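You operate a simulated robot arm through the tools that you are given. There is no shell and no other tool. Be economical: measure what you need, move in short steps, check, and stop when the job is done.

The job below is to be done with a simulated robot arm. You get a single attempt, and the scene is never put back.

Task
Test-run the empty line in LINE mode, then turn the selector to OFF.
Fine: start outlet, screw, spinner and feeder in that order.
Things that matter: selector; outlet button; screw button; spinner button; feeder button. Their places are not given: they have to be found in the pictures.

The check looks at the end state, three seconds after you hand in, the way a careful person would. Anything else that was tipped, shoved, dropped, spilled or broken makes it a failure.

Robot
A 6-joint arm with a two-finger parallel gripper, fixed in place. Base frame: the origin is at the foot of the arm, x ahead of it, y to its left, z up. Units: mm, degrees, N and s.
With the tool pointing down near the work surface it reaches from about 160 to 740 mm from the base axis. Its first joint turns from -166.0 to 166.0 degrees. Payload 3.91 kg.
The TCP is the grasp point between the finger pads, 30 mm short of the fingertips. In the tool frame z runs along the fingers and y along their closing line. Largest opening 110 mm; finger width 20, thickness 10; the body of the gripper, 48 by 112 mm, starts 55 mm behind the TCP.
Orientation is that of the tool frame in the base frame, as [roll, pitch, yaw] about the fixed x, y, z axes, in that order (R = Rz(yaw) Ry(pitch) Rx(roll)). With the fingers straight down and closing along the base's y, the tool's x points along the base's -x, its y along +y and its z along -z.

Tools
- The arm moves only by the tool servo_tool. Its argument "rows" is a list of rows, each an object of numbers (a shift or turn left out is 0, a gripper value left out holds the last): "tx", "ty", "tz": the shift along the tool's x, y, z in units of 40 mm (1.0 is 40 mm); "rx", "ry", "rz": the turn, a rotation vector about the tool's x, y, z in units of 6 degrees (1.0 is 6 degrees); "hand": the finger opening in cm, from 0 to 11. In form: [{"tx": .., "ty": .., "tz": .., "rx": .., "ry": .., "rz": .., "hand": ..}, ...]. A call has 1 to 20 rows; each row shifts and turns the commanded pose from where the row before left it, along the tool's axes as they then stand. A call with a number of a shift or a turn outside -1 to 1 is refused whole. Rows are played at 5 a second. More than 50 mm and 8.6 degrees between two rows, or a gripper value outside its range, and nothing of the call is played. Where a pose cannot be reached the arm comes as near as it can. A force on the tool above 50 N (or 10 N above the force at the start of the call, whichever is more), or a blocked arm, ends the call early, and 0.2 s more pass. The fingers move at their own pace (about 45 mm/s each) and stop on an object; they squeeze with about 30 N. The grip force told is the motor's: it shows also when the fingers shut on nothing. Time passes only in rows, and 0.2 s behind the last, so rows that do not move let the fingers close. It gives the time, the measured TCP pose, the force on the tool (base axes), the opening and the grip force at its end, in the units of the frame above (readings bear some noise).
- Cameras (640 x 400 px; columns grow to the right, rows downward): "scene" is fixed at [399.7, 500.4, 1484.7]; the picture's right is [-0.85, 0.53, 0.00], its down [0.48, 0.76, -0.43] and it looks along [-0.23, -0.37, -0.90] (base axes); focal length 214 px, centre (320, 200). "wrist" rides on the gripper at [-36, 0, -57] in the tool frame; the picture's right is [0.00, -1.00, 0.00], its down [0.97, 0.00, -0.24] and it looks along [0.24, 0.00, 0.97] (tool axes); focal length 218 px, centre (320, 200).
- get_image(camera): a new picture of that camera. No time passes.
- lift_body(by): slides the trunk up (or, below 0, down) by that many mm; the arm rides with it, the base frame stays. It gives what a move gives, with no picture.
- point_at(camera, pixels): there is no depth. For up to 12 entries [column, row, z] of the newest picture of that camera ("zoom" is the newest enlarged one), the place [x, y] in the base frame at which the ray of that pixel passes the height z, good to about 3 mm. No time passes.
- enlarge(camera, box): a new picture of the part [left, top, right, bottom] of that camera's present view, enlarged. No time passes.
- finish_job(): hands the job in; it is judged then, once.

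Work in short steps. Measure before you move; look again where a grasp or a placing could have gone wrong, and mend it. You have 80 turns and 46 pictures in all, those below and enlarged ones among them. Open the gripper and draw the arm clear of the work before you hand the job in, unless the task says otherwise; then end with one line.

The tools are called after "Emit:" as name(argument=value, ...) on one line, values as JSON. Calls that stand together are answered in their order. servo_tool: Moves the arm, as the interface text tells. Its arguments: {"type":"object","properties":{"rows":{"type":"array"}},"required":["rows"]} The other tools are called the same way: lift_body (by) slides the trunk up or down; get_image (camera) takes a picture; point_at (camera, pixels) gives the place at which the rays of pixels pass given heights; enlarge (camera, box) takes an enlarged picture of a part of a camera's view; finish_job () hands the job in.

At the start:

```text
time: 0.0
ee_pos: [330.5, 221.5, 1234.4]
tool_rot: [180.0, 0.0, 179.9]
force: [0.0, -0.3, -0.3]
opening: 109.9
gripper_force: 0.0
trunk travel left (down, up): [-525.0, 65.0]
```

scene: 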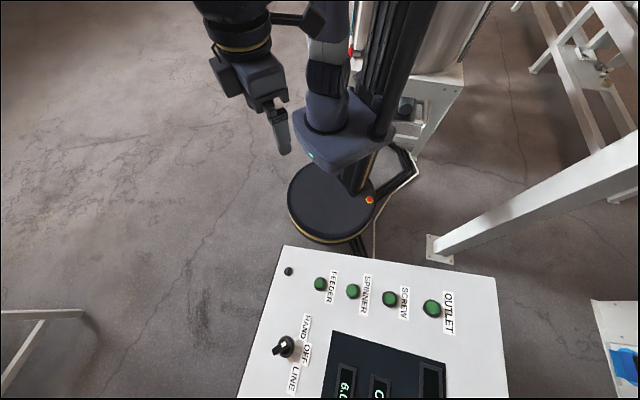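
wrist: 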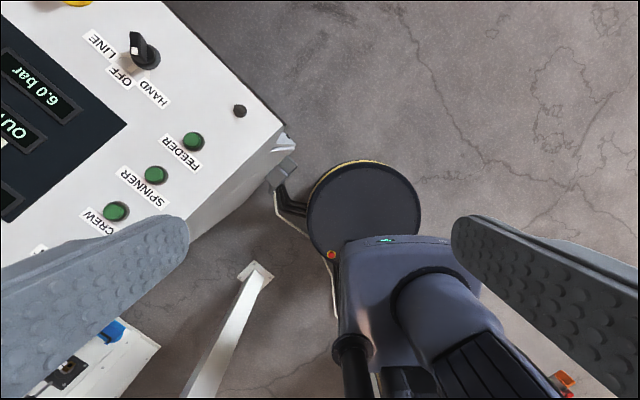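

The panel with the selector (scene 284,347) and four green buttons (320..432, 284..308) is visible; I enlarge it from both cameras for detail.

Emit:
enlarge(camera="scene", box=[230, 240, 520, 400])

Emit:
enlarge(camera="wrist", box=[0, 0, 320, 240])

Emit:
point_at(camera="scene", pixels=[[284, 347, 867], [320, 284, 867], [352, 292, 867], [389, 299, 867], [432, 308, 867], [285, 246, 867], [495, 277, 867], [289, 271, 867]])

Emit:
point_at(camera="wrist", pixels=[[148, 60, 867], [193, 141, 867], [155, 175, 867], [115, 212, 867], [239, 111, 867], [285, 125, 867]])

```text
2.21 times, centred on (375, 320) of scene
```

zoom: 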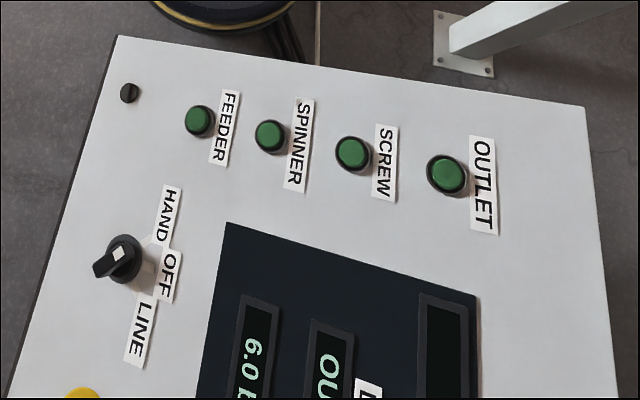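

```text
1.67 times, centred on (160, 120) of wrist
```

zoom: 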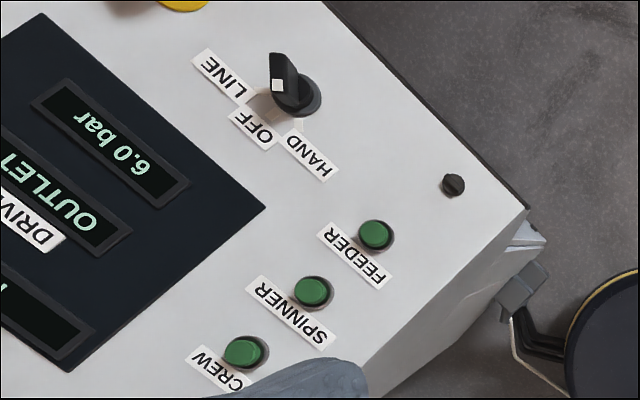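

```text
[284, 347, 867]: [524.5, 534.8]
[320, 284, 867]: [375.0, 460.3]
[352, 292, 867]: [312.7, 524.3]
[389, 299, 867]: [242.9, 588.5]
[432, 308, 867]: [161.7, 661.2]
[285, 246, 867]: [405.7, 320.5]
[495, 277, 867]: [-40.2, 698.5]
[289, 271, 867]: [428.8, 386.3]
```

```text
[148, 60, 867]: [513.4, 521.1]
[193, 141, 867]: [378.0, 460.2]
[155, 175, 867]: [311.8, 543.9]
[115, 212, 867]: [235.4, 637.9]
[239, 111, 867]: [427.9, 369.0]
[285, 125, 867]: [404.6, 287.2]
```

The two cameras triangulate to a tilted panel (rising toward -x,+y, slope ~19°, feeder at about z 867, screw about 926, selector about 846). I move above the panel for a better view.

Emit:
servo_tool(rows=[{"tx": -0.5, "ty": 0.8}, {"tx": -0.5, "ty": 0.8}, {"tx": -0.5, "ty": 0.8}, {"tx": -0.5, "ty": 0.8}, {"tx": -0.5, "ty": 0.8}, {}])

Emit:
get_image(camera="wrist")

Emit:
get_image(camera="scene")

```text
time: 1.4
ee_pos: [430.3, 382.0, 1232.7]
tool_rot: [179.9, 0.0, 179.9]
force: [-0.5, 1.0, 0.1]
opening: 109.9
gripper_force: 0.0
trunk travel left (down, up): [-525.0, 65.0]
```

```text
41 pictures are left
```

wrist: 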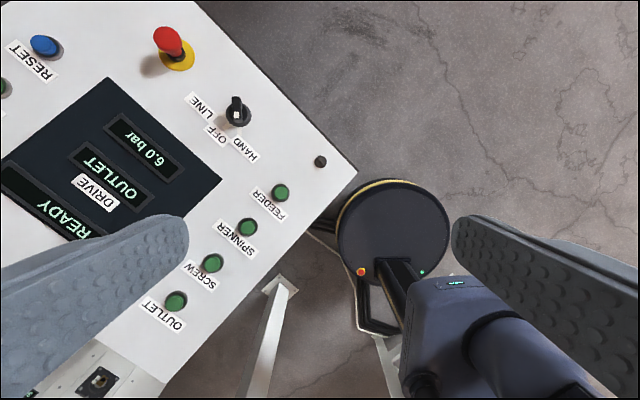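

```text
40 pictures are left
```

scene: 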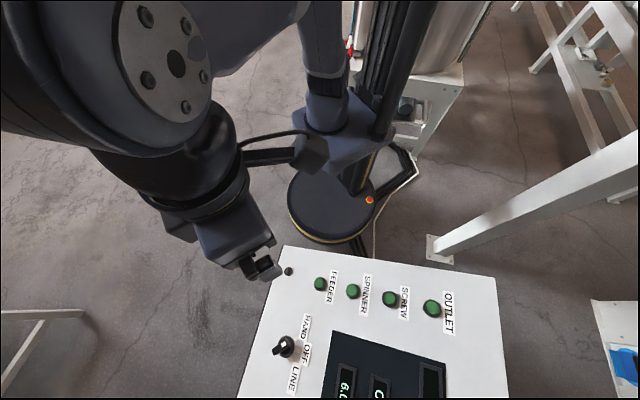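

The display reads READY / DRIVE OUTLET / 6.0 bar. I zoom on the selector (wrist 237,113) and display.

Emit:
enlarge(camera="wrist", box=[140, 20, 300, 180])

Emit:
point_at(camera="wrist", pixels=[[237, 115, 846], [280, 193, 867], [247, 227, 897], [213, 264, 926], [176, 301, 957], [172, 55, 860], [320, 162, 835], [357, 173, 830]])

Emit:
point_at(camera="scene", pixels=[[285, 347, 846], [320, 284, 867], [353, 292, 897], [389, 299, 926], [432, 308, 957], [289, 271, 835], [285, 246, 830]])

```text
2.50 times, centred on (220, 100) of wrist
```

zoom: 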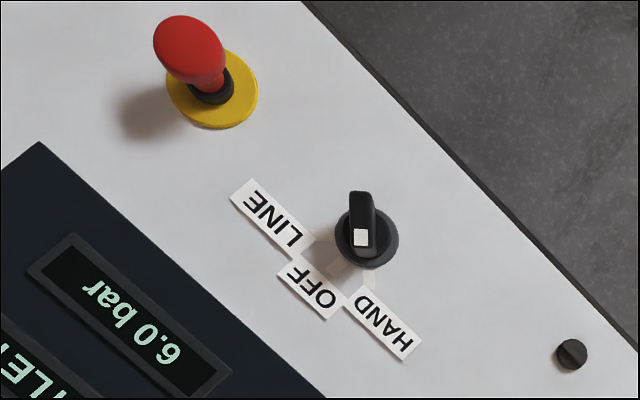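

```text
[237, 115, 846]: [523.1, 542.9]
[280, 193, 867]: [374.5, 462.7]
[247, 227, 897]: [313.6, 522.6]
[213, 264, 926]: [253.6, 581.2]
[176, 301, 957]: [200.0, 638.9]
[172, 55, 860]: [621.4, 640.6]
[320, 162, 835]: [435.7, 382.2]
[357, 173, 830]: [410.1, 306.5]
```

```text
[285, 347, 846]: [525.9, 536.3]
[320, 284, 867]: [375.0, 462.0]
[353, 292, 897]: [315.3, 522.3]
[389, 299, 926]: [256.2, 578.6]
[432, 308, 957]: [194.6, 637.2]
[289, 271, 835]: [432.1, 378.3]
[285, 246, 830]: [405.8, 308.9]
```

Button positions agree between cameras. I need the selector's pointing direction exactly, so zoom tighter.

Emit:
enlarge(camera="wrist", box=[205, 85, 269, 135])

Emit:
enlarge(camera="scene", box=[260, 310, 332, 400])

```text
8.00 times, centred on (237, 110) of wrist
```

zoom: 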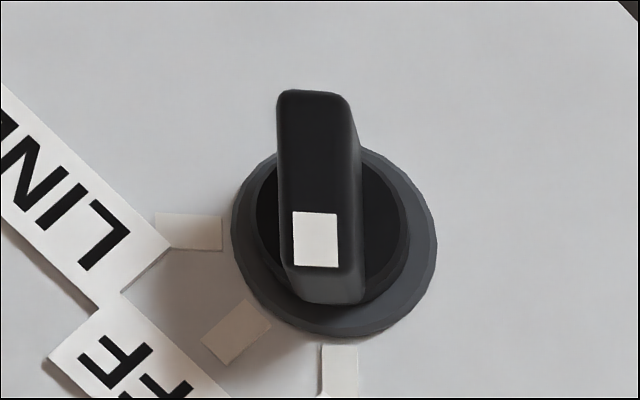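

```text
4.44 times, centred on (296, 355) of scene
```

zoom: 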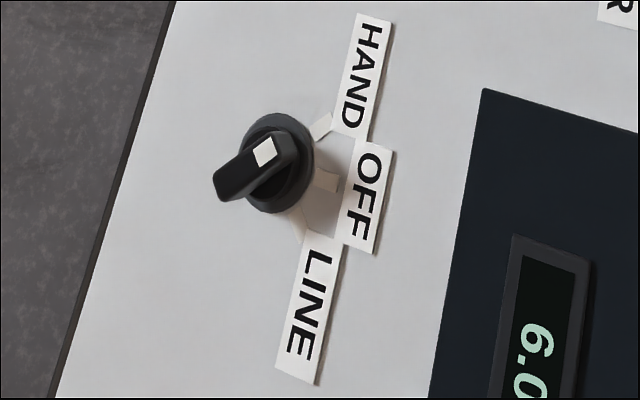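

The white mark is at the HAND end of the bar (pointing about -x); LINE is 90° clockwise seen from above (toward +y). I triangulate the mark, the bar ends and the base disc.

Emit:
point_at(camera="wrist", pixels=[[236.5, 115, 840], [236.5, 115, 880], [238.9, 115.6, 840], [238.9, 115.6, 880], [236, 97.5, 880], [237.3, 118.5, 880], [171, 41, 860], [171, 41, 900]])

Emit:
point_at(camera="scene", pixels=[[283.6, 344, 840], [283.6, 344, 880], [286.3, 346.7, 840], [286.3, 346.7, 880], [275, 353.5, 880], [286.5, 342, 880]])

```text
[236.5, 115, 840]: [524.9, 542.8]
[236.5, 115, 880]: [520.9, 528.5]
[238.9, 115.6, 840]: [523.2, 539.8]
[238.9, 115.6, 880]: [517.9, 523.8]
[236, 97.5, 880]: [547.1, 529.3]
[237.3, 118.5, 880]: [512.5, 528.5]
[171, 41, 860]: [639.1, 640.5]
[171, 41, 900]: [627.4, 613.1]
```

```text
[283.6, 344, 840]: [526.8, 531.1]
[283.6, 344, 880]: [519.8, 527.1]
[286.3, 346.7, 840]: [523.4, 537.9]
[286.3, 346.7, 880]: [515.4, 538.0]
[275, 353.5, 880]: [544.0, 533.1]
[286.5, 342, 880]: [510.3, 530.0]
```

Selector bar top centre ≈ (530, 530, 877), disc z ≈ 843, panel normal ≈ (0.24,-0.24,0.94). I move over it and tilt the tool 20° to the panel normal.

Emit:
servo_tool(rows=[{"tx": -0.504, "ty": 0.529, "tz": 0.8}, {"tx": -0.504, "ty": 0.529, "tz": 0.8}, {"tx": -0.504, "ty": 0.529, "tz": 0.8}, {"tx": -0.504, "ty": 0.529, "tz": 0.8}, {"tx": -0.504, "ty": 0.529, "tz": 0.8}, {"tx": -0.504, "ty": 0.529, "tz": 0.8}, {"rx": -0.589, "ry": 0.589}, {"rx": -0.589, "ry": 0.589}, {"rx": -0.589, "ry": 0.589}, {"rx": -0.589, "ry": 0.589}, {}])

Emit:
get_image(camera="wrist")

```text
time: 3.8
ee_pos: [530.6, 486.2, 1053.4]
tool_rot: [165.5, -14.0, -178.1]
force: [-0.8, -0.6, 0.3]
opening: 110.0
gripper_force: 0.0
out of reach, approached as far as the arm can: row 5, 6
trunk travel left (down, up): [-525.0, 65.0]
```

```text
36 pictures are left
```

wrist: 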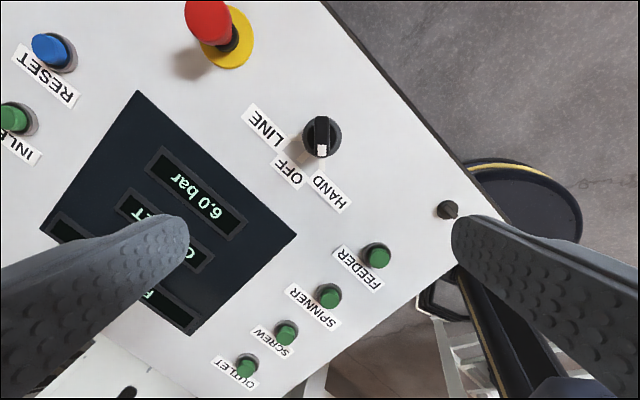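

Reach ran out at about 720 mm radius at this height. I lower the trunk 100 mm and take a scene look at the arm.

Emit:
lift_body(by=-90)

Emit:
get_image(camera="scene")

```text
time: 5.0
ee_pos: [530.9, 487.0, 964.8]
tool_rot: [165.7, -14.0, -178.3]
force: [0.0, -1.1, 0.8]
opening: 110.0
gripper_force: 0.0
trunk travel left (down, up): [-435.0, 155.0]
```

```text
35 pictures are left
```

scene: 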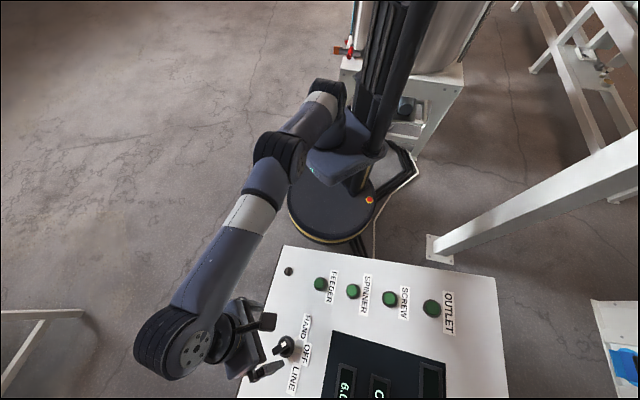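

The arm is clear. I step to the pre-grasp point about 60 mm above the selector along its normal and check reach.

Emit:
servo_tool(rows=[{"tx": -0.27, "ty": 0.255, "tz": 0.34}, {"tx": -0.27, "ty": 0.255, "tz": 0.34}, {}])

Emit:
get_image(camera="wrist")

```text
time: 5.8
ee_pos: [529.1, 499.5, 931.7]
tool_rot: [165.5, -13.9, -178.4]
force: [-0.4, 0.2, -0.2]
opening: 110.0
gripper_force: 0.1
out of reach, approached as far as the arm can: row 1, 2
trunk travel left (down, up): [-435.0, 155.0]
```

```text
34 pictures are left
```

wrist: 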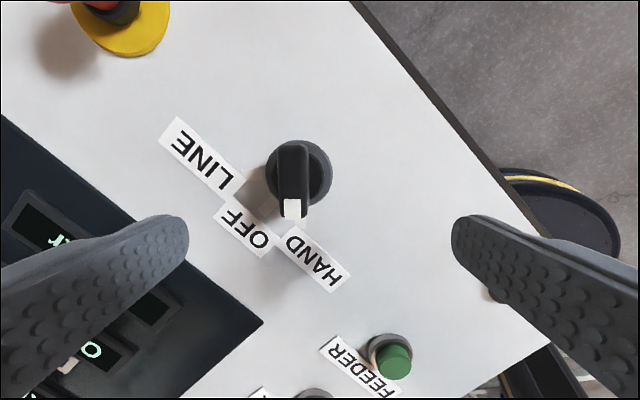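

The readings fit a best reach (~745 mm) with the shoulder higher; I need ~750. I raise the trunk 110 mm and tilt the tool 6° outward to gain reach.

Emit:
lift_body(by=110)

Emit:
servo_tool(rows=[{"rx": -0.709, "ry": -0.706}, {}])

```text
time: 7.3
ee_pos: [529.3, 499.6, 1041.9]
tool_rot: [165.5, -13.9, -178.3]
force: [-0.1, -0.4, 0.4]
opening: 109.8
gripper_force: 0.1
trunk travel left (down, up): [-545.0, 45.0]
```

```text
time: 7.9
ee_pos: [529.6, 499.2, 1043.0]
tool_rot: [161.5, -9.8, -179.5]
force: [0.0, 0.1, -0.2]
opening: 110.0
gripper_force: 0.0
trunk travel left (down, up): [-545.0, 45.0]
```

Tilt achieved. I descend to the pre-grasp point 60 mm behind the grasp, (540, 508, 940).

Emit:
servo_tool(rows=[{"tx": -0.234, "ty": -0.196, "tz": 0.806}, {"tx": -0.234, "ty": -0.196, "tz": 0.806}, {"tx": -0.234, "ty": -0.196, "tz": 0.806}, {}])

Emit:
get_image(camera="wrist")

```text
time: 8.9
ee_pos: [541.1, 509.5, 940.8]
tool_rot: [161.5, -9.7, -179.6]
force: [0.9, 1.1, -0.3]
opening: 110.2
gripper_force: 0.1
trunk travel left (down, up): [-545.0, 45.0]
```

```text
33 pictures are left
```

wrist: 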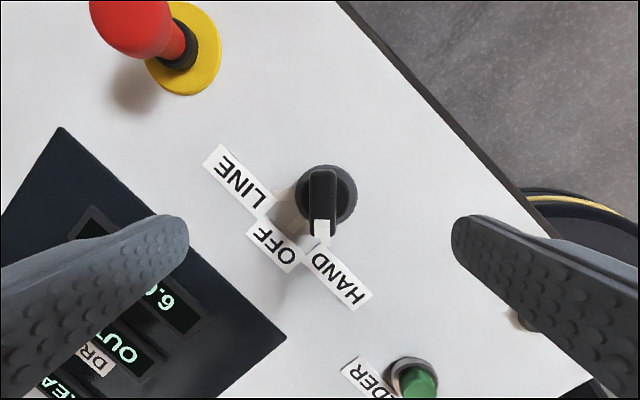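

The bar is nicely centred in column (≈323); let me zoom to see its top face extents relative to the expected tool axis (320, ~217).

Emit:
enlarge(camera="wrist", box=[270, 150, 374, 260])

```text
3.64 times, centred on (322, 205) of wrist
```

zoom: 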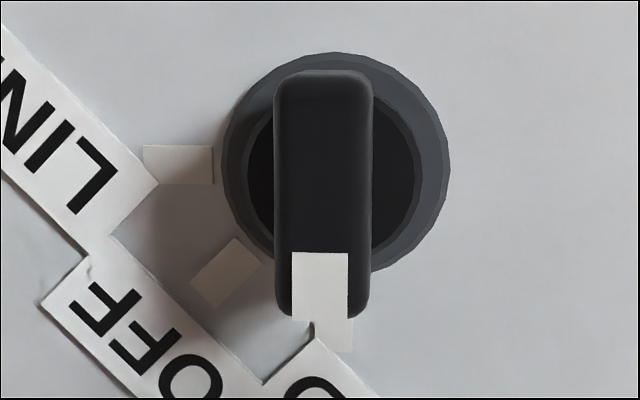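

Bar: column ≈323, rows 184–238, width ~15 mm; the offset to the tool axis is about (-3, -2) mm and its top about 66 mm ahead. I advance 56 mm with fingers partly closed.

Emit:
servo_tool(rows=[{"tx": -0.07, "ty": -0.06, "hand": 5}, {"tz": 0.4}, {"tz": 0.4}, {"tz": 0.4}, {"tz": 0.2}, {}])

Emit:
get_image(camera="wrist")

Emit:
enlarge(camera="scene", box=[220, 300, 340, 400])

```text
time: 10.3
ee_pos: [533.6, 523.9, 885.4]
tool_rot: [161.6, -9.8, -179.5]
force: [0.3, 0.6, 0.3]
opening: 50.0
gripper_force: 0.1
trunk travel left (down, up): [-545.0, 45.0]
```

```text
31 pictures are left
```

wrist: 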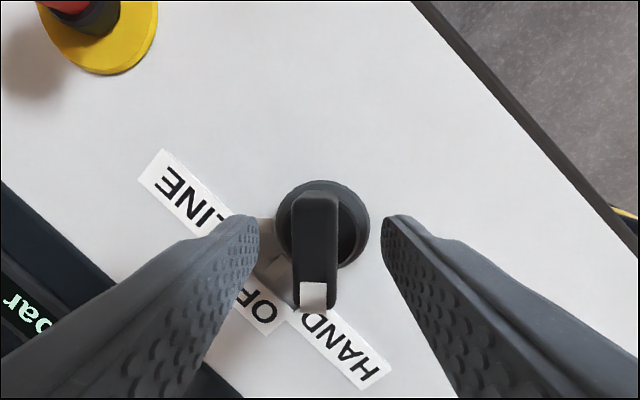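

```text
4.00 times, centred on (280, 350) of scene
```

zoom: 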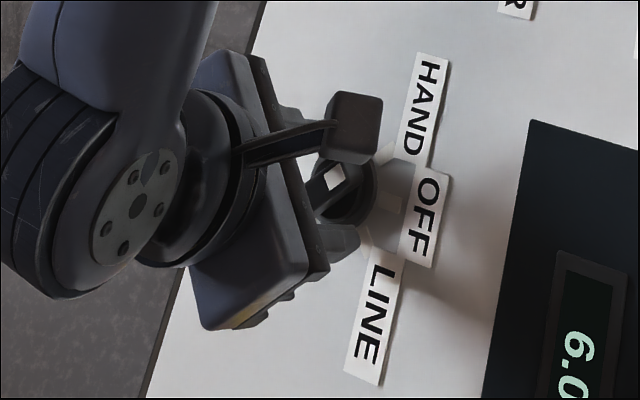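

The bar is centred between the pads with ~20 mm overlap. Close and check grip.

Emit:
servo_tool(rows=[{"hand": 0}, {}, {}, {}])

```text
time: 11.3
ee_pos: [533.4, 524.6, 885.6]
tool_rot: [161.5, -9.8, -179.6]
force: [1.8, 8.8, 3.5]
opening: 17.5
gripper_force: 45.4
trunk travel left (down, up): [-545.0, 45.0]
```

Gripped (17.5 mm). I turn clockwise seen from above (+rz in tool) by 45° first and check.

Emit:
servo_tool(rows=[{"rz": 0.75}, {"rz": 0.75}, {"rz": 0.75}, {"rz": 0.75}, {"rz": 0.75}, {"rz": 0.75}, {"rz": 0.75}, {"rz": 0.75}, {"rz": 0.75}, {"rz": 0.75}, {}])

Emit:
get_image(camera="wrist")

```text
time: 13.7
ee_pos: [534.0, 524.2, 885.5]
tool_rot: [173.9, -20.0, 134.9]
force: [1.8, 7.4, 1.9]
opening: 18.1
gripper_force: 44.9
trunk travel left (down, up): [-545.0, 45.0]
```

```text
29 pictures are left
```

wrist: 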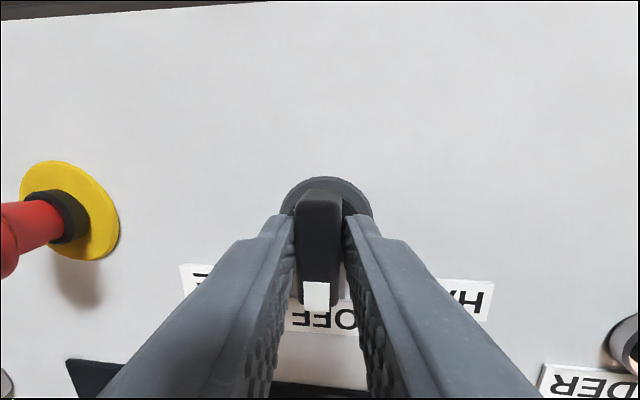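

The knob followed, now at OFF. I turn another 45° to LINE.

Emit:
servo_tool(rows=[{"rz": 0.75}, {"rz": 0.75}, {"rz": 0.75}, {"rz": 0.75}, {"rz": 0.75}, {"rz": 0.75}, {"rz": 0.75}, {"rz": 0.75}, {"rz": 0.75}, {"rz": 0.75}, {}])

Emit:
get_image(camera="wrist")

```text
time: 16.1
ee_pos: [532.7, 522.4, 886.6]
tool_rot: [-169.7, -18.3, 87.2]
force: [-3.0, 2.5, 4.6]
opening: 17.1
gripper_force: 44.8
trunk travel left (down, up): [-545.0, 45.0]
```

```text
28 pictures are left
```

wrist: 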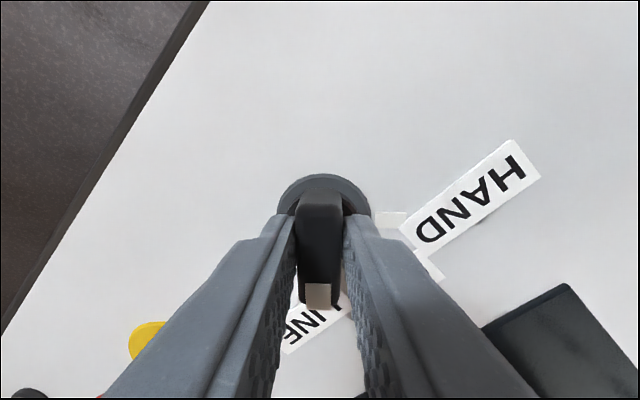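

The mark now points at LINE. Release and retreat along the tool axis, then view the selector and display.

Emit:
servo_tool(rows=[{"hand": 5}, {}, {}, {"tz": -0.6}, {"tz": -0.8}, {"tz": -0.8}, {"tz": -0.8}, {}])

Emit:
get_image(camera="scene")

Emit:
get_image(camera="wrist")

```text
time: 17.9
ee_pos: [552.8, 484.4, 998.8]
tool_rot: [-169.7, -18.2, 87.1]
force: [-0.7, -0.1, 0.5]
opening: 50.1
gripper_force: 0.1
trunk travel left (down, up): [-545.0, 45.0]
```

```text
27 pictures are left
```

scene: 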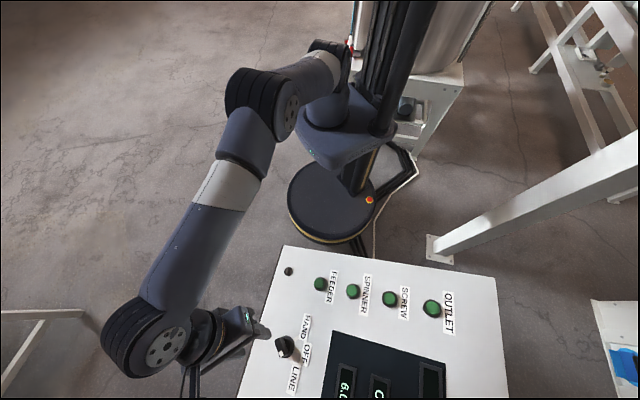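

```text
26 pictures are left
```

wrist: 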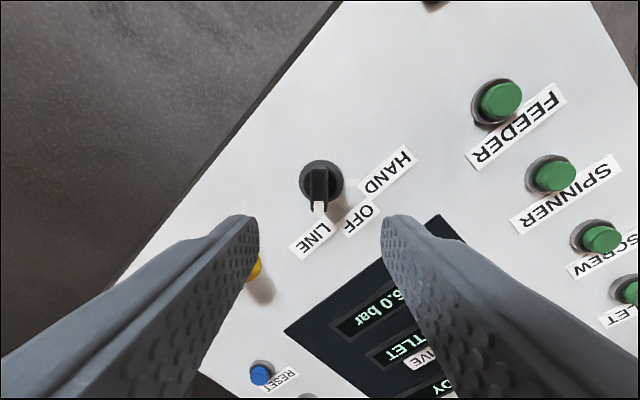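

Selector at LINE. I close the fingers, square the tool to the panel (rz -45°, undo 6° tilt) and check the pose before moving to OUTLET.

Emit:
servo_tool(rows=[{"rz": -0.9375, "hand": 0}, {"rz": -0.9375}, {"rz": -0.9375}, {"rz": -0.9375}, {"rz": -0.9375}, {"rz": -0.9375}, {"rz": -0.9375}, {"rz": -0.9375}, {"rx": 0.5}, {"rx": 0.5}, {}])

```text
time: 20.3
ee_pos: [550.6, 484.2, 998.5]
tool_rot: [179.9, -19.9, 134.8]
force: [0.0, 0.6, -0.6]
opening: 0.0
gripper_force: 30.2
trunk travel left (down, up): [-545.0, 45.0]
```

Pose is exactly square to the panel. I move to hover 50 mm (tip) above OUTLET at (197,638,957).

Emit:
servo_tool(rows=[{"tx": 0.898, "ty": -0.3925, "tz": 0.228}, {"tx": 0.898, "ty": -0.3925, "tz": 0.228}, {"tx": 0.898, "ty": -0.3925, "tz": 0.228}, {"tx": 0.898, "ty": -0.3925, "tz": 0.228}, {"tx": 0.898, "ty": -0.3925, "tz": 0.228}, {"tx": 0.898, "ty": -0.3925, "tz": 0.228}, {"tx": 0.898, "ty": -0.3925, "tz": 0.228}, {"tx": 0.898, "ty": -0.3925, "tz": 0.228}, {"tx": 0.898, "ty": -0.3925, "tz": 0.228}, {}])

Emit:
get_image(camera="wrist")

Emit:
get_image(camera="scene")

```text
time: 22.5
ee_pos: [216.5, 618.3, 1034.1]
tool_rot: [179.9, -20.1, 134.9]
force: [-0.3, -0.1, -0.5]
opening: 0.0
gripper_force: 29.8
trunk travel left (down, up): [-545.0, 45.0]
```

```text
25 pictures are left
```

wrist: 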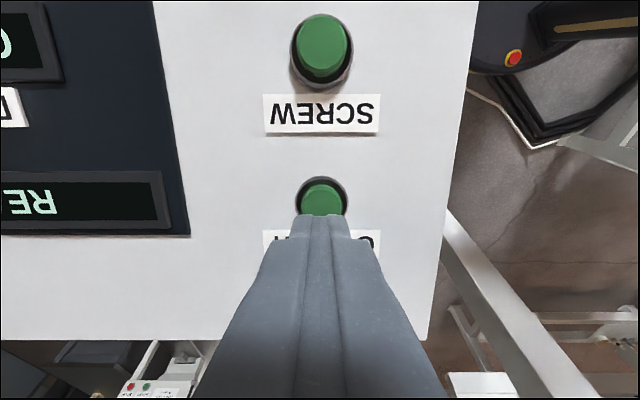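

```text
24 pictures are left
```

scene: 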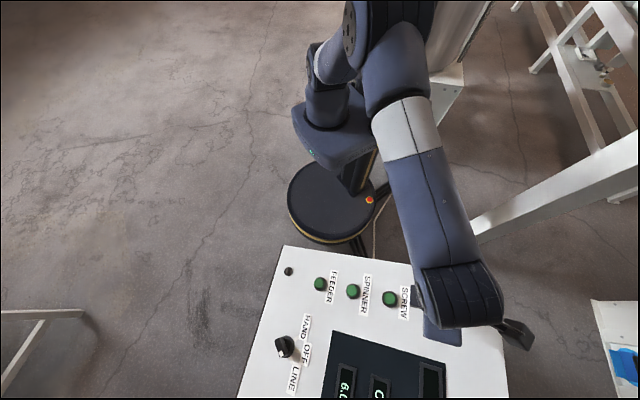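

The axis lands about 3 mm below the OUTLET button's centre (button at 321,196). I correct and approach to ~8 mm above it.

Emit:
servo_tool(rows=[{"tx": -0.075, "tz": 0.25}, {"tz": 0.4}, {"tz": 0.3}, {}])

Emit:
get_image(camera="wrist")

```text
time: 23.5
ee_pos: [211.0, 627.2, 995.8]
tool_rot: [179.9, -20.1, 135.0]
force: [-0.2, 0.7, 0.3]
opening: 0.0
gripper_force: 30.5
trunk travel left (down, up): [-545.0, 45.0]
```

```text
23 pictures are left
```

wrist: 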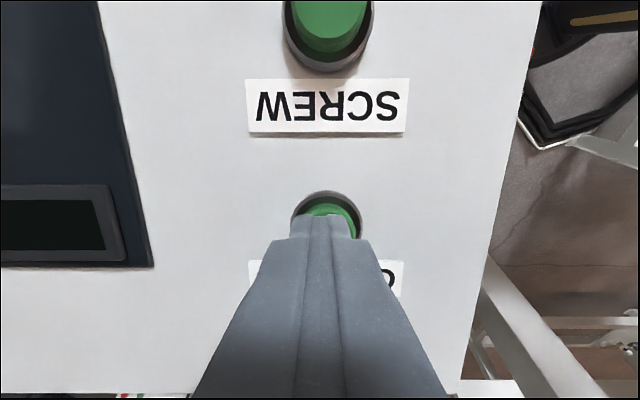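

Close; the cap centre is ~3 mm to the right (327). I shift and press in small steps, checking force.

Emit:
servo_tool(rows=[{"ty": -0.06}, {"tz": 0.1}, {"tz": 0.05}, {"tz": 0.05}, {"tz": 0.05}, {"tz": 0.05}])

```text
time: 24.9
ee_pos: [207.7, 628.6, 985.2]
tool_rot: [179.8, -20.0, 134.9]
force: [1.3, -1.6, 6.5]
opening: 0.1
gripper_force: 29.9
trunk travel left (down, up): [-545.0, 45.0]
```

Contact (about 6.8 N). I press further in small steps.

Emit:
servo_tool(rows=[{"tz": 0.05}, {"tz": 0.05}])

Emit:
enlarge(camera="wrist", box=[0, 120, 400, 370])

```text
time: 25.5
ee_pos: [207.5, 628.5, 983.9]
tool_rot: [179.6, -20.2, 134.9]
force: [2.9, -7.5, 23.9]
opening: 0.0
gripper_force: 30.0
trunk travel left (down, up): [-545.0, 45.0]
```

```text
1.60 times, centred on (200, 245) of wrist
```

zoom: 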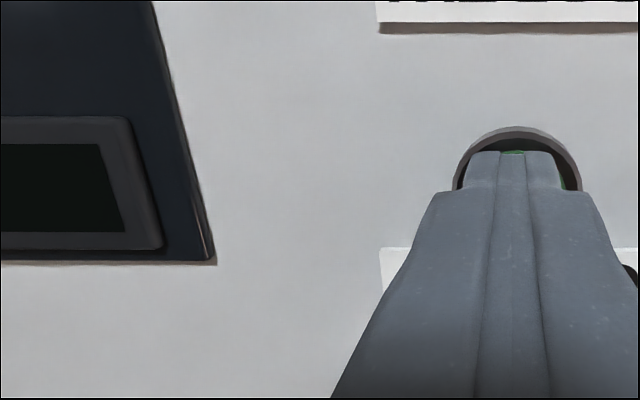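

Bottomed at ~25 N. I back off 60 mm and read the display.

Emit:
servo_tool(rows=[{"tz": -0.5}, {"tz": -0.8}, {"tz": -0.8}, {"tz": -0.8}, {"tx": -0.5, "tz": -0.5}, {}])

Emit:
get_image(camera="wrist")

Emit:
get_image(camera="scene")

```text
time: 26.9
ee_pos: [252.0, 585.3, 1102.1]
tool_rot: [179.8, -20.0, 134.9]
force: [0.1, 0.2, -0.7]
opening: 0.0
gripper_force: 30.2
trunk travel left (down, up): [-545.0, 45.0]
```

```text
21 pictures are left
```

wrist: 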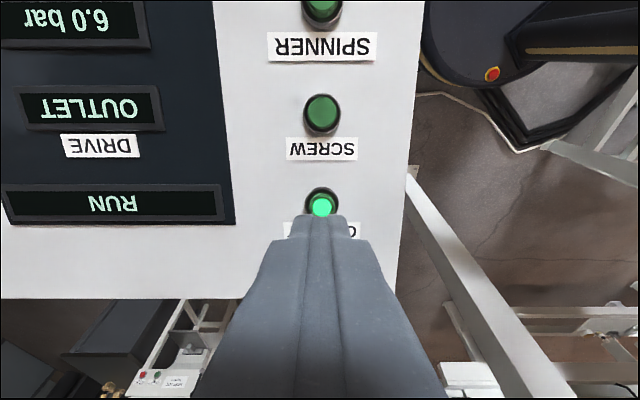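

```text
20 pictures are left
```

scene: 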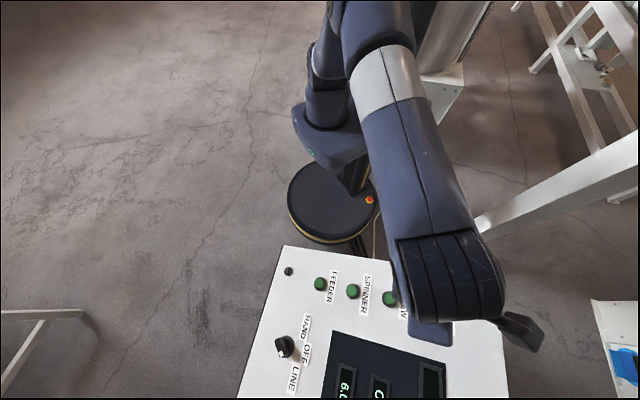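

Display shows RUN and the OUTLET lamp is lit. Next SCREW: move 69 mm along -tool x and descend to ~20 mm short of full press.

Emit:
servo_tool(rows=[{"tx": -0.577, "ty": -0.03}, {"tx": -0.577}, {"tx": -0.577}, {"tz": 0.7}, {"tz": 0.7}, {"tz": 0.7}, {"tz": 0.6}, {}])

Emit:
get_image(camera="wrist")

```text
time: 28.7
ee_pos: [271.1, 562.6, 975.1]
tool_rot: [179.9, -20.1, 134.9]
force: [1.2, -0.9, 0.1]
opening: 0.0
gripper_force: 29.9
trunk travel left (down, up): [-545.0, 45.0]
```

```text
19 pictures are left
```

wrist: 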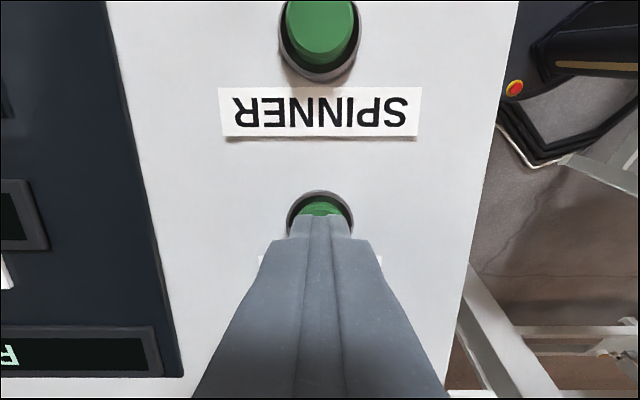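

Aligned with SCREW. Press in steps.

Emit:
servo_tool(rows=[{"tz": 0.3}, {"tz": 0.1}, {"tz": 0.05}, {"tz": 0.05}, {"tz": 0.05}])

```text
time: 29.9
ee_pos: [267.5, 569.3, 955.3]
tool_rot: [179.8, -20.0, 135.0]
force: [2.1, -5.6, 10.1]
opening: 0.0
gripper_force: 29.8
trunk travel left (down, up): [-545.0, 45.0]
```

Contact at ~12 N. A bit further, then retreat and check.

Emit:
servo_tool(rows=[{"tz": 0.05}, {"tz": 0.04}])

Emit:
servo_tool(rows=[{"tz": -0.6}, {"tz": -0.6}, {"tz": -0.8}, {}])

Emit:
get_image(camera="wrist")

```text
time: 30.5
ee_pos: [267.1, 568.5, 954.1]
tool_rot: [179.6, -20.1, 134.9]
force: [7.2, -8.1, 23.7]
opening: 0.0
gripper_force: 30.2
trunk travel left (down, up): [-545.0, 45.0]
```

```text
time: 31.5
ee_pos: [285.0, 550.4, 1027.7]
tool_rot: [179.9, -20.0, 134.9]
force: [0.0, -0.6, -0.2]
opening: 0.0
gripper_force: 29.6
trunk travel left (down, up): [-545.0, 45.0]
```

```text
18 pictures are left
```

wrist: 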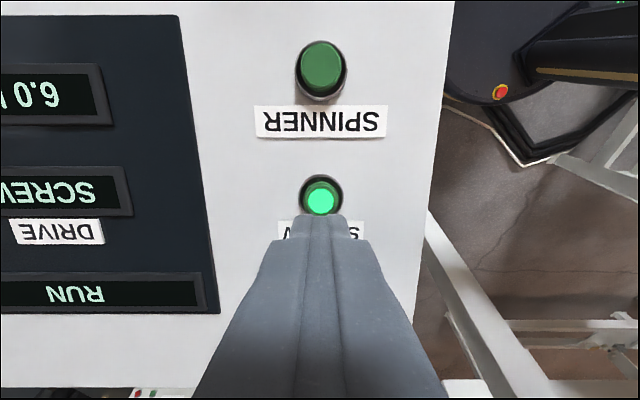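

SCREW running and lit. Next SPINNER, 86 mm further along -tool x.

Emit:
servo_tool(rows=[{"tx": -0.72}, {"tx": -0.72}, {"tx": -0.72}, {"tz": 0.7}, {"tz": 0.65}, {}])

Emit:
get_image(camera="wrist")

```text
time: 32.9
ee_pos: [330.2, 506.1, 945.2]
tool_rot: [179.9, -19.9, 134.9]
force: [0.1, 0.4, 0.5]
opening: 0.1
gripper_force: 30.0
trunk travel left (down, up): [-545.0, 45.0]
```

```text
17 pictures are left
```

wrist: 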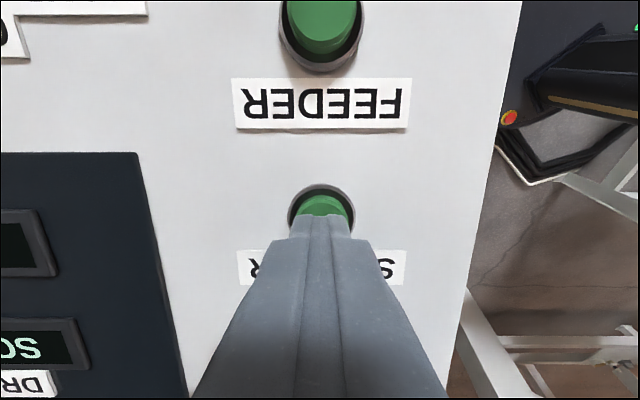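

SPINNER aligned within ~2 mm; I nudge and press.

Emit:
servo_tool(rows=[{"tx": -0.06, "tz": 0.25}, {"tz": 0.15}, {"tz": 0.05}, {"tz": 0.05}, {"tz": 0.05}])

```text
time: 34.1
ee_pos: [325.5, 510.5, 926.9]
tool_rot: [179.6, -20.0, 134.9]
force: [1.5, -4.6, 13.8]
opening: 0.2
gripper_force: 29.9
trunk travel left (down, up): [-545.0, 45.0]
```

Contact at ~14 N; push a little more and retreat to check.

Emit:
servo_tool(rows=[{"tz": 0.05}, {"tz": 0.03}])

Emit:
servo_tool(rows=[{"tz": -0.6}, {"tz": -0.6}, {"tz": -0.8}, {}])

Emit:
get_image(camera="wrist")

```text
time: 34.7
ee_pos: [324.7, 508.9, 925.2]
tool_rot: [179.5, -20.1, 135.0]
force: [6.9, -7.7, 32.4]
opening: 0.0
gripper_force: 30.0
trunk travel left (down, up): [-545.0, 45.0]
```

```text
time: 35.7
ee_pos: [343.6, 490.8, 997.0]
tool_rot: [180.0, -20.0, 134.9]
force: [0.1, -0.8, -0.7]
opening: 0.0
gripper_force: 29.5
trunk travel left (down, up): [-545.0, 45.0]
```

```text
16 pictures are left
```

wrist: 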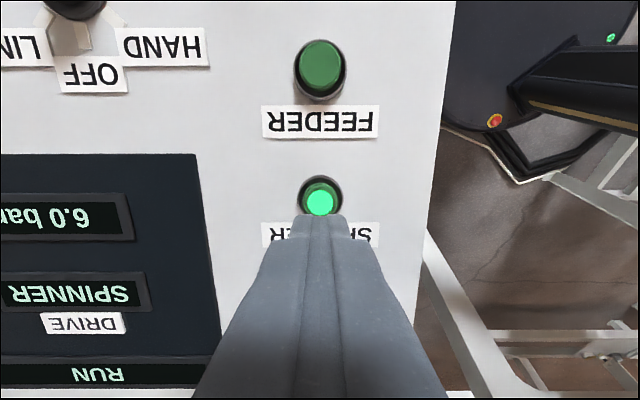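

SPINNER running. Next FEEDER, another 88 mm.

Emit:
servo_tool(rows=[{"tx": -0.73}, {"tx": -0.73}, {"tx": -0.74}, {"tz": 0.7}, {"tz": 0.65}, {}])

Emit:
get_image(camera="wrist")

```text
time: 37.1
ee_pos: [390.3, 444.1, 915.3]
tool_rot: [179.9, -20.0, 134.9]
force: [0.3, -0.7, 0.3]
opening: 0.0
gripper_force: 30.1
trunk travel left (down, up): [-545.0, 45.0]
```

```text
15 pictures are left
```

wrist: 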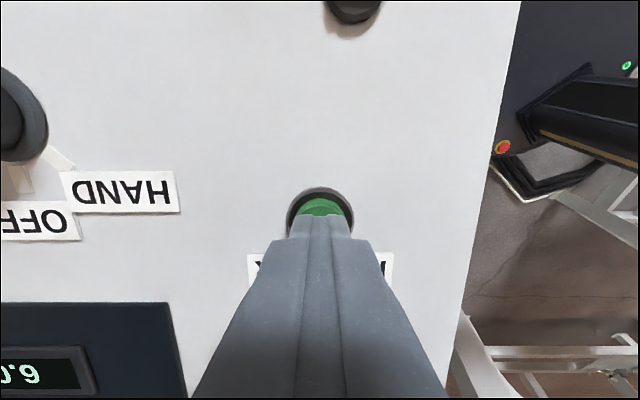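

Aligned with FEEDER; press.

Emit:
servo_tool(rows=[{"tx": -0.03, "tz": 0.25}, {"tz": 0.15}, {"tz": 0.05}, {"tz": 0.05}, {"tz": 0.05}])

```text
time: 38.3
ee_pos: [386.3, 448.3, 897.0]
tool_rot: [179.7, -19.9, 135.1]
force: [6.7, -7.6, 16.8]
opening: 0.0
gripper_force: 30.4
trunk travel left (down, up): [-545.0, 45.0]
```

~19 N; a little more, then retreat and check.

Emit:
servo_tool(rows=[{"tz": 0.05}, {"tz": 0.02}])

Emit:
servo_tool(rows=[{"tz": -0.6}, {"tz": -0.6}, {"tz": -0.8}, {"tz": -0.8}, {}])

Emit:
get_image(camera="wrist")

```text
time: 38.9
ee_pos: [385.8, 449.4, 895.8]
tool_rot: [179.4, -20.0, 134.8]
force: [13.8, -11.5, 33.7]
opening: 0.0
gripper_force: 30.0
trunk travel left (down, up): [-545.0, 45.0]
```

```text
time: 40.1
ee_pos: [411.1, 421.0, 998.7]
tool_rot: [179.9, -20.0, 134.9]
force: [0.5, -0.2, -0.8]
opening: 0.0
gripper_force: 29.5
trunk travel left (down, up): [-545.0, 45.0]
```

```text
14 pictures are left
```

wrist: 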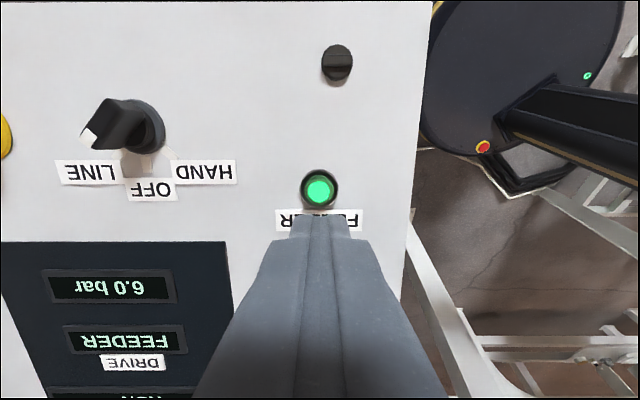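

FEEDER is lit and running: all four on. I return to the selector retreat pose, with the LINE orientation and fingers open 50 mm.

Emit:
servo_tool(rows=[{"tx": -0.317, "ty": 0.896, "tz": -0.116}, {"tx": -0.317, "ty": 0.896, "tz": -0.116}, {"tx": -0.317, "ty": 0.896, "tz": -0.116}, {"tx": -0.317, "ty": 0.896, "tz": -0.116}, {"rx": -0.5, "hand": 5}, {"rx": -0.5}, {"rz": 0.9375}, {"rz": 0.9375}, {"rz": 0.9375}, {"rz": 0.9375}, {"rz": 0.9375}, {"rz": 0.9375}, {"rz": 0.9375}, {"rz": 0.9375}, {}])

Emit:
get_image(camera="wrist")

```text
time: 43.3
ee_pos: [550.4, 485.3, 998.5]
tool_rot: [-169.6, -18.3, 87.1]
force: [0.1, -1.0, 0.1]
opening: 50.2
gripper_force: 0.1
trunk travel left (down, up): [-545.0, 45.0]
```

```text
13 pictures are left
```

wrist: 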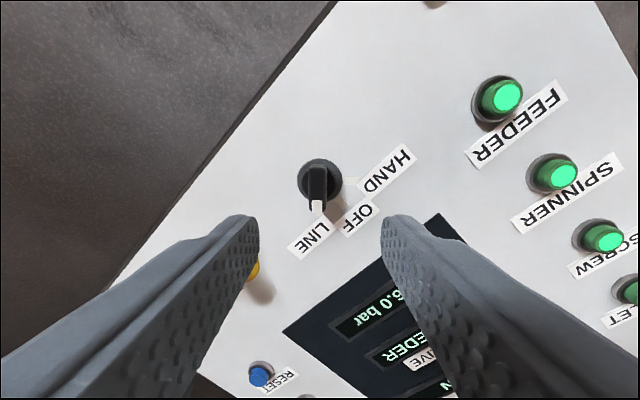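

Same view as on retreat, off by ~2 mm in x. I correct and advance 115 mm along the tool axis to the grasp.

Emit:
servo_tool(rows=[{"ty": 0.06, "tz": 0.8}, {"tz": 0.8}, {"tz": 0.6}, {"tz": 0.4}, {"tz": 0.35}, {}])

Emit:
get_image(camera="wrist")

```text
time: 44.7
ee_pos: [533.0, 524.7, 887.7]
tool_rot: [-169.7, -18.2, 87.2]
force: [0.4, 0.2, 0.5]
opening: 50.4
gripper_force: 0.0
trunk travel left (down, up): [-545.0, 45.0]
```

```text
12 pictures are left
```

wrist: 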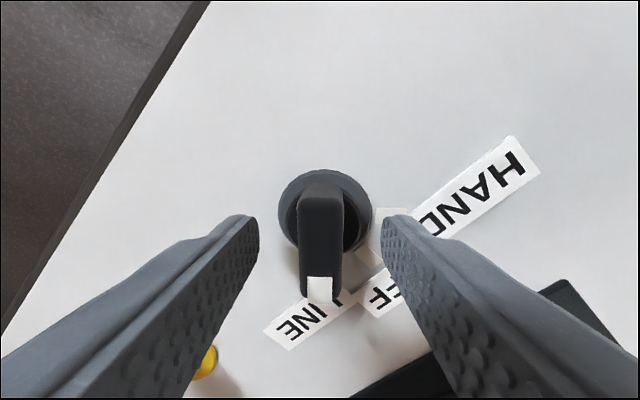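

The bar is centred between the pads. Grip, then turn 45° counter-clockwise (-rz) to OFF.

Emit:
servo_tool(rows=[{"hand": 0}, {}, {}, {}])

Emit:
servo_tool(rows=[{"rz": -0.75}, {"rz": -0.75}, {"rz": -0.75}, {"rz": -0.75}, {"rz": -0.75}, {"rz": -0.75}, {"rz": -0.75}, {"rz": -0.75}, {"rz": -0.75}, {"rz": -0.75}, {}])

Emit:
get_image(camera="wrist")

```text
time: 45.7
ee_pos: [533.5, 524.4, 889.2]
tool_rot: [-169.6, -18.1, 87.2]
force: [-2.5, -0.5, 0.6]
opening: 16.9
gripper_force: 44.8
trunk travel left (down, up): [-545.0, 45.0]
```

```text
time: 48.1
ee_pos: [532.7, 524.1, 888.2]
tool_rot: [173.8, -20.0, 135.0]
force: [2.1, 11.8, 8.3]
opening: 17.7
gripper_force: 45.0
trunk travel left (down, up): [-545.0, 45.0]
```

```text
11 pictures are left
```

wrist: 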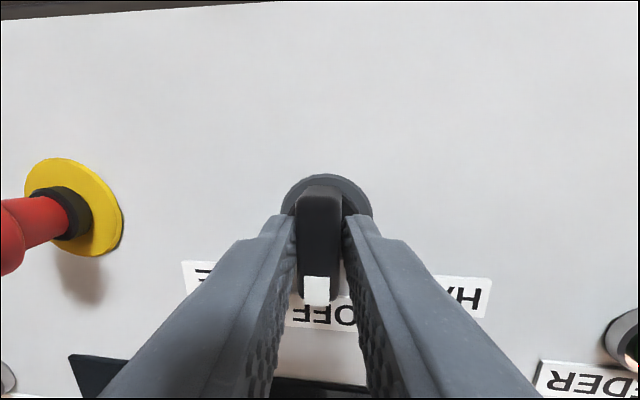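

The mark points at OFF. Release, retreat along the axis and look.

Emit:
servo_tool(rows=[{"hand": 5}, {}, {}, {"tz": -0.6}, {"tz": -0.8}, {"tz": -0.8}, {"tz": -0.8}, {"tz": -0.8, "hand": 11}, {}, {}])

Emit:
get_image(camera="wrist")

Emit:
get_image(camera="scene")

```text
time: 50.3
ee_pos: [559.3, 473.5, 1031.8]
tool_rot: [173.9, -20.0, 134.9]
force: [0.3, 0.3, -0.3]
opening: 109.9
gripper_force: 0.1
trunk travel left (down, up): [-545.0, 45.0]
```

```text
10 pictures are left
```

wrist: 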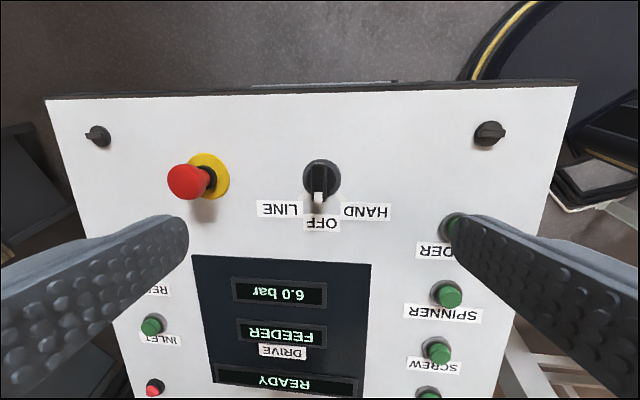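

```text
9 pictures are left
```

scene: 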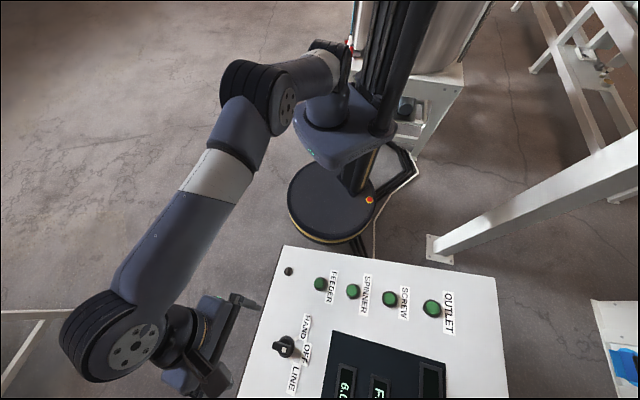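

The selector is at OFF, all lamps are out and the display reads READY. I draw the arm a bit further clear.

Emit:
servo_tool(rows=[{"tz": -0.8, "ty": -0.5}, {"tz": -0.8, "ty": -0.5}, {"tz": -0.8, "ty": -0.5}, {"tz": -0.8, "ty": -0.5}, {}])

```text
time: 51.5
ee_pos: [521.9, 380.4, 1141.3]
tool_rot: [173.9, -20.0, 134.8]
force: [-0.9, 0.7, -0.8]
opening: 109.9
gripper_force: 0.1
trunk travel left (down, up): [-545.0, 45.0]
```

The arm is clear with the gripper open; handing in.

Emit:
finish_job()

```text
The job is handed in.
```

The line was test-run in LINE mode, starting outlet, screw, spinner and feeder in that order. Each lamp lit and the display showed RUN. The selector is now at OFF, all lamps are out, the display reads READY, and the arm is clear with the gripper open.
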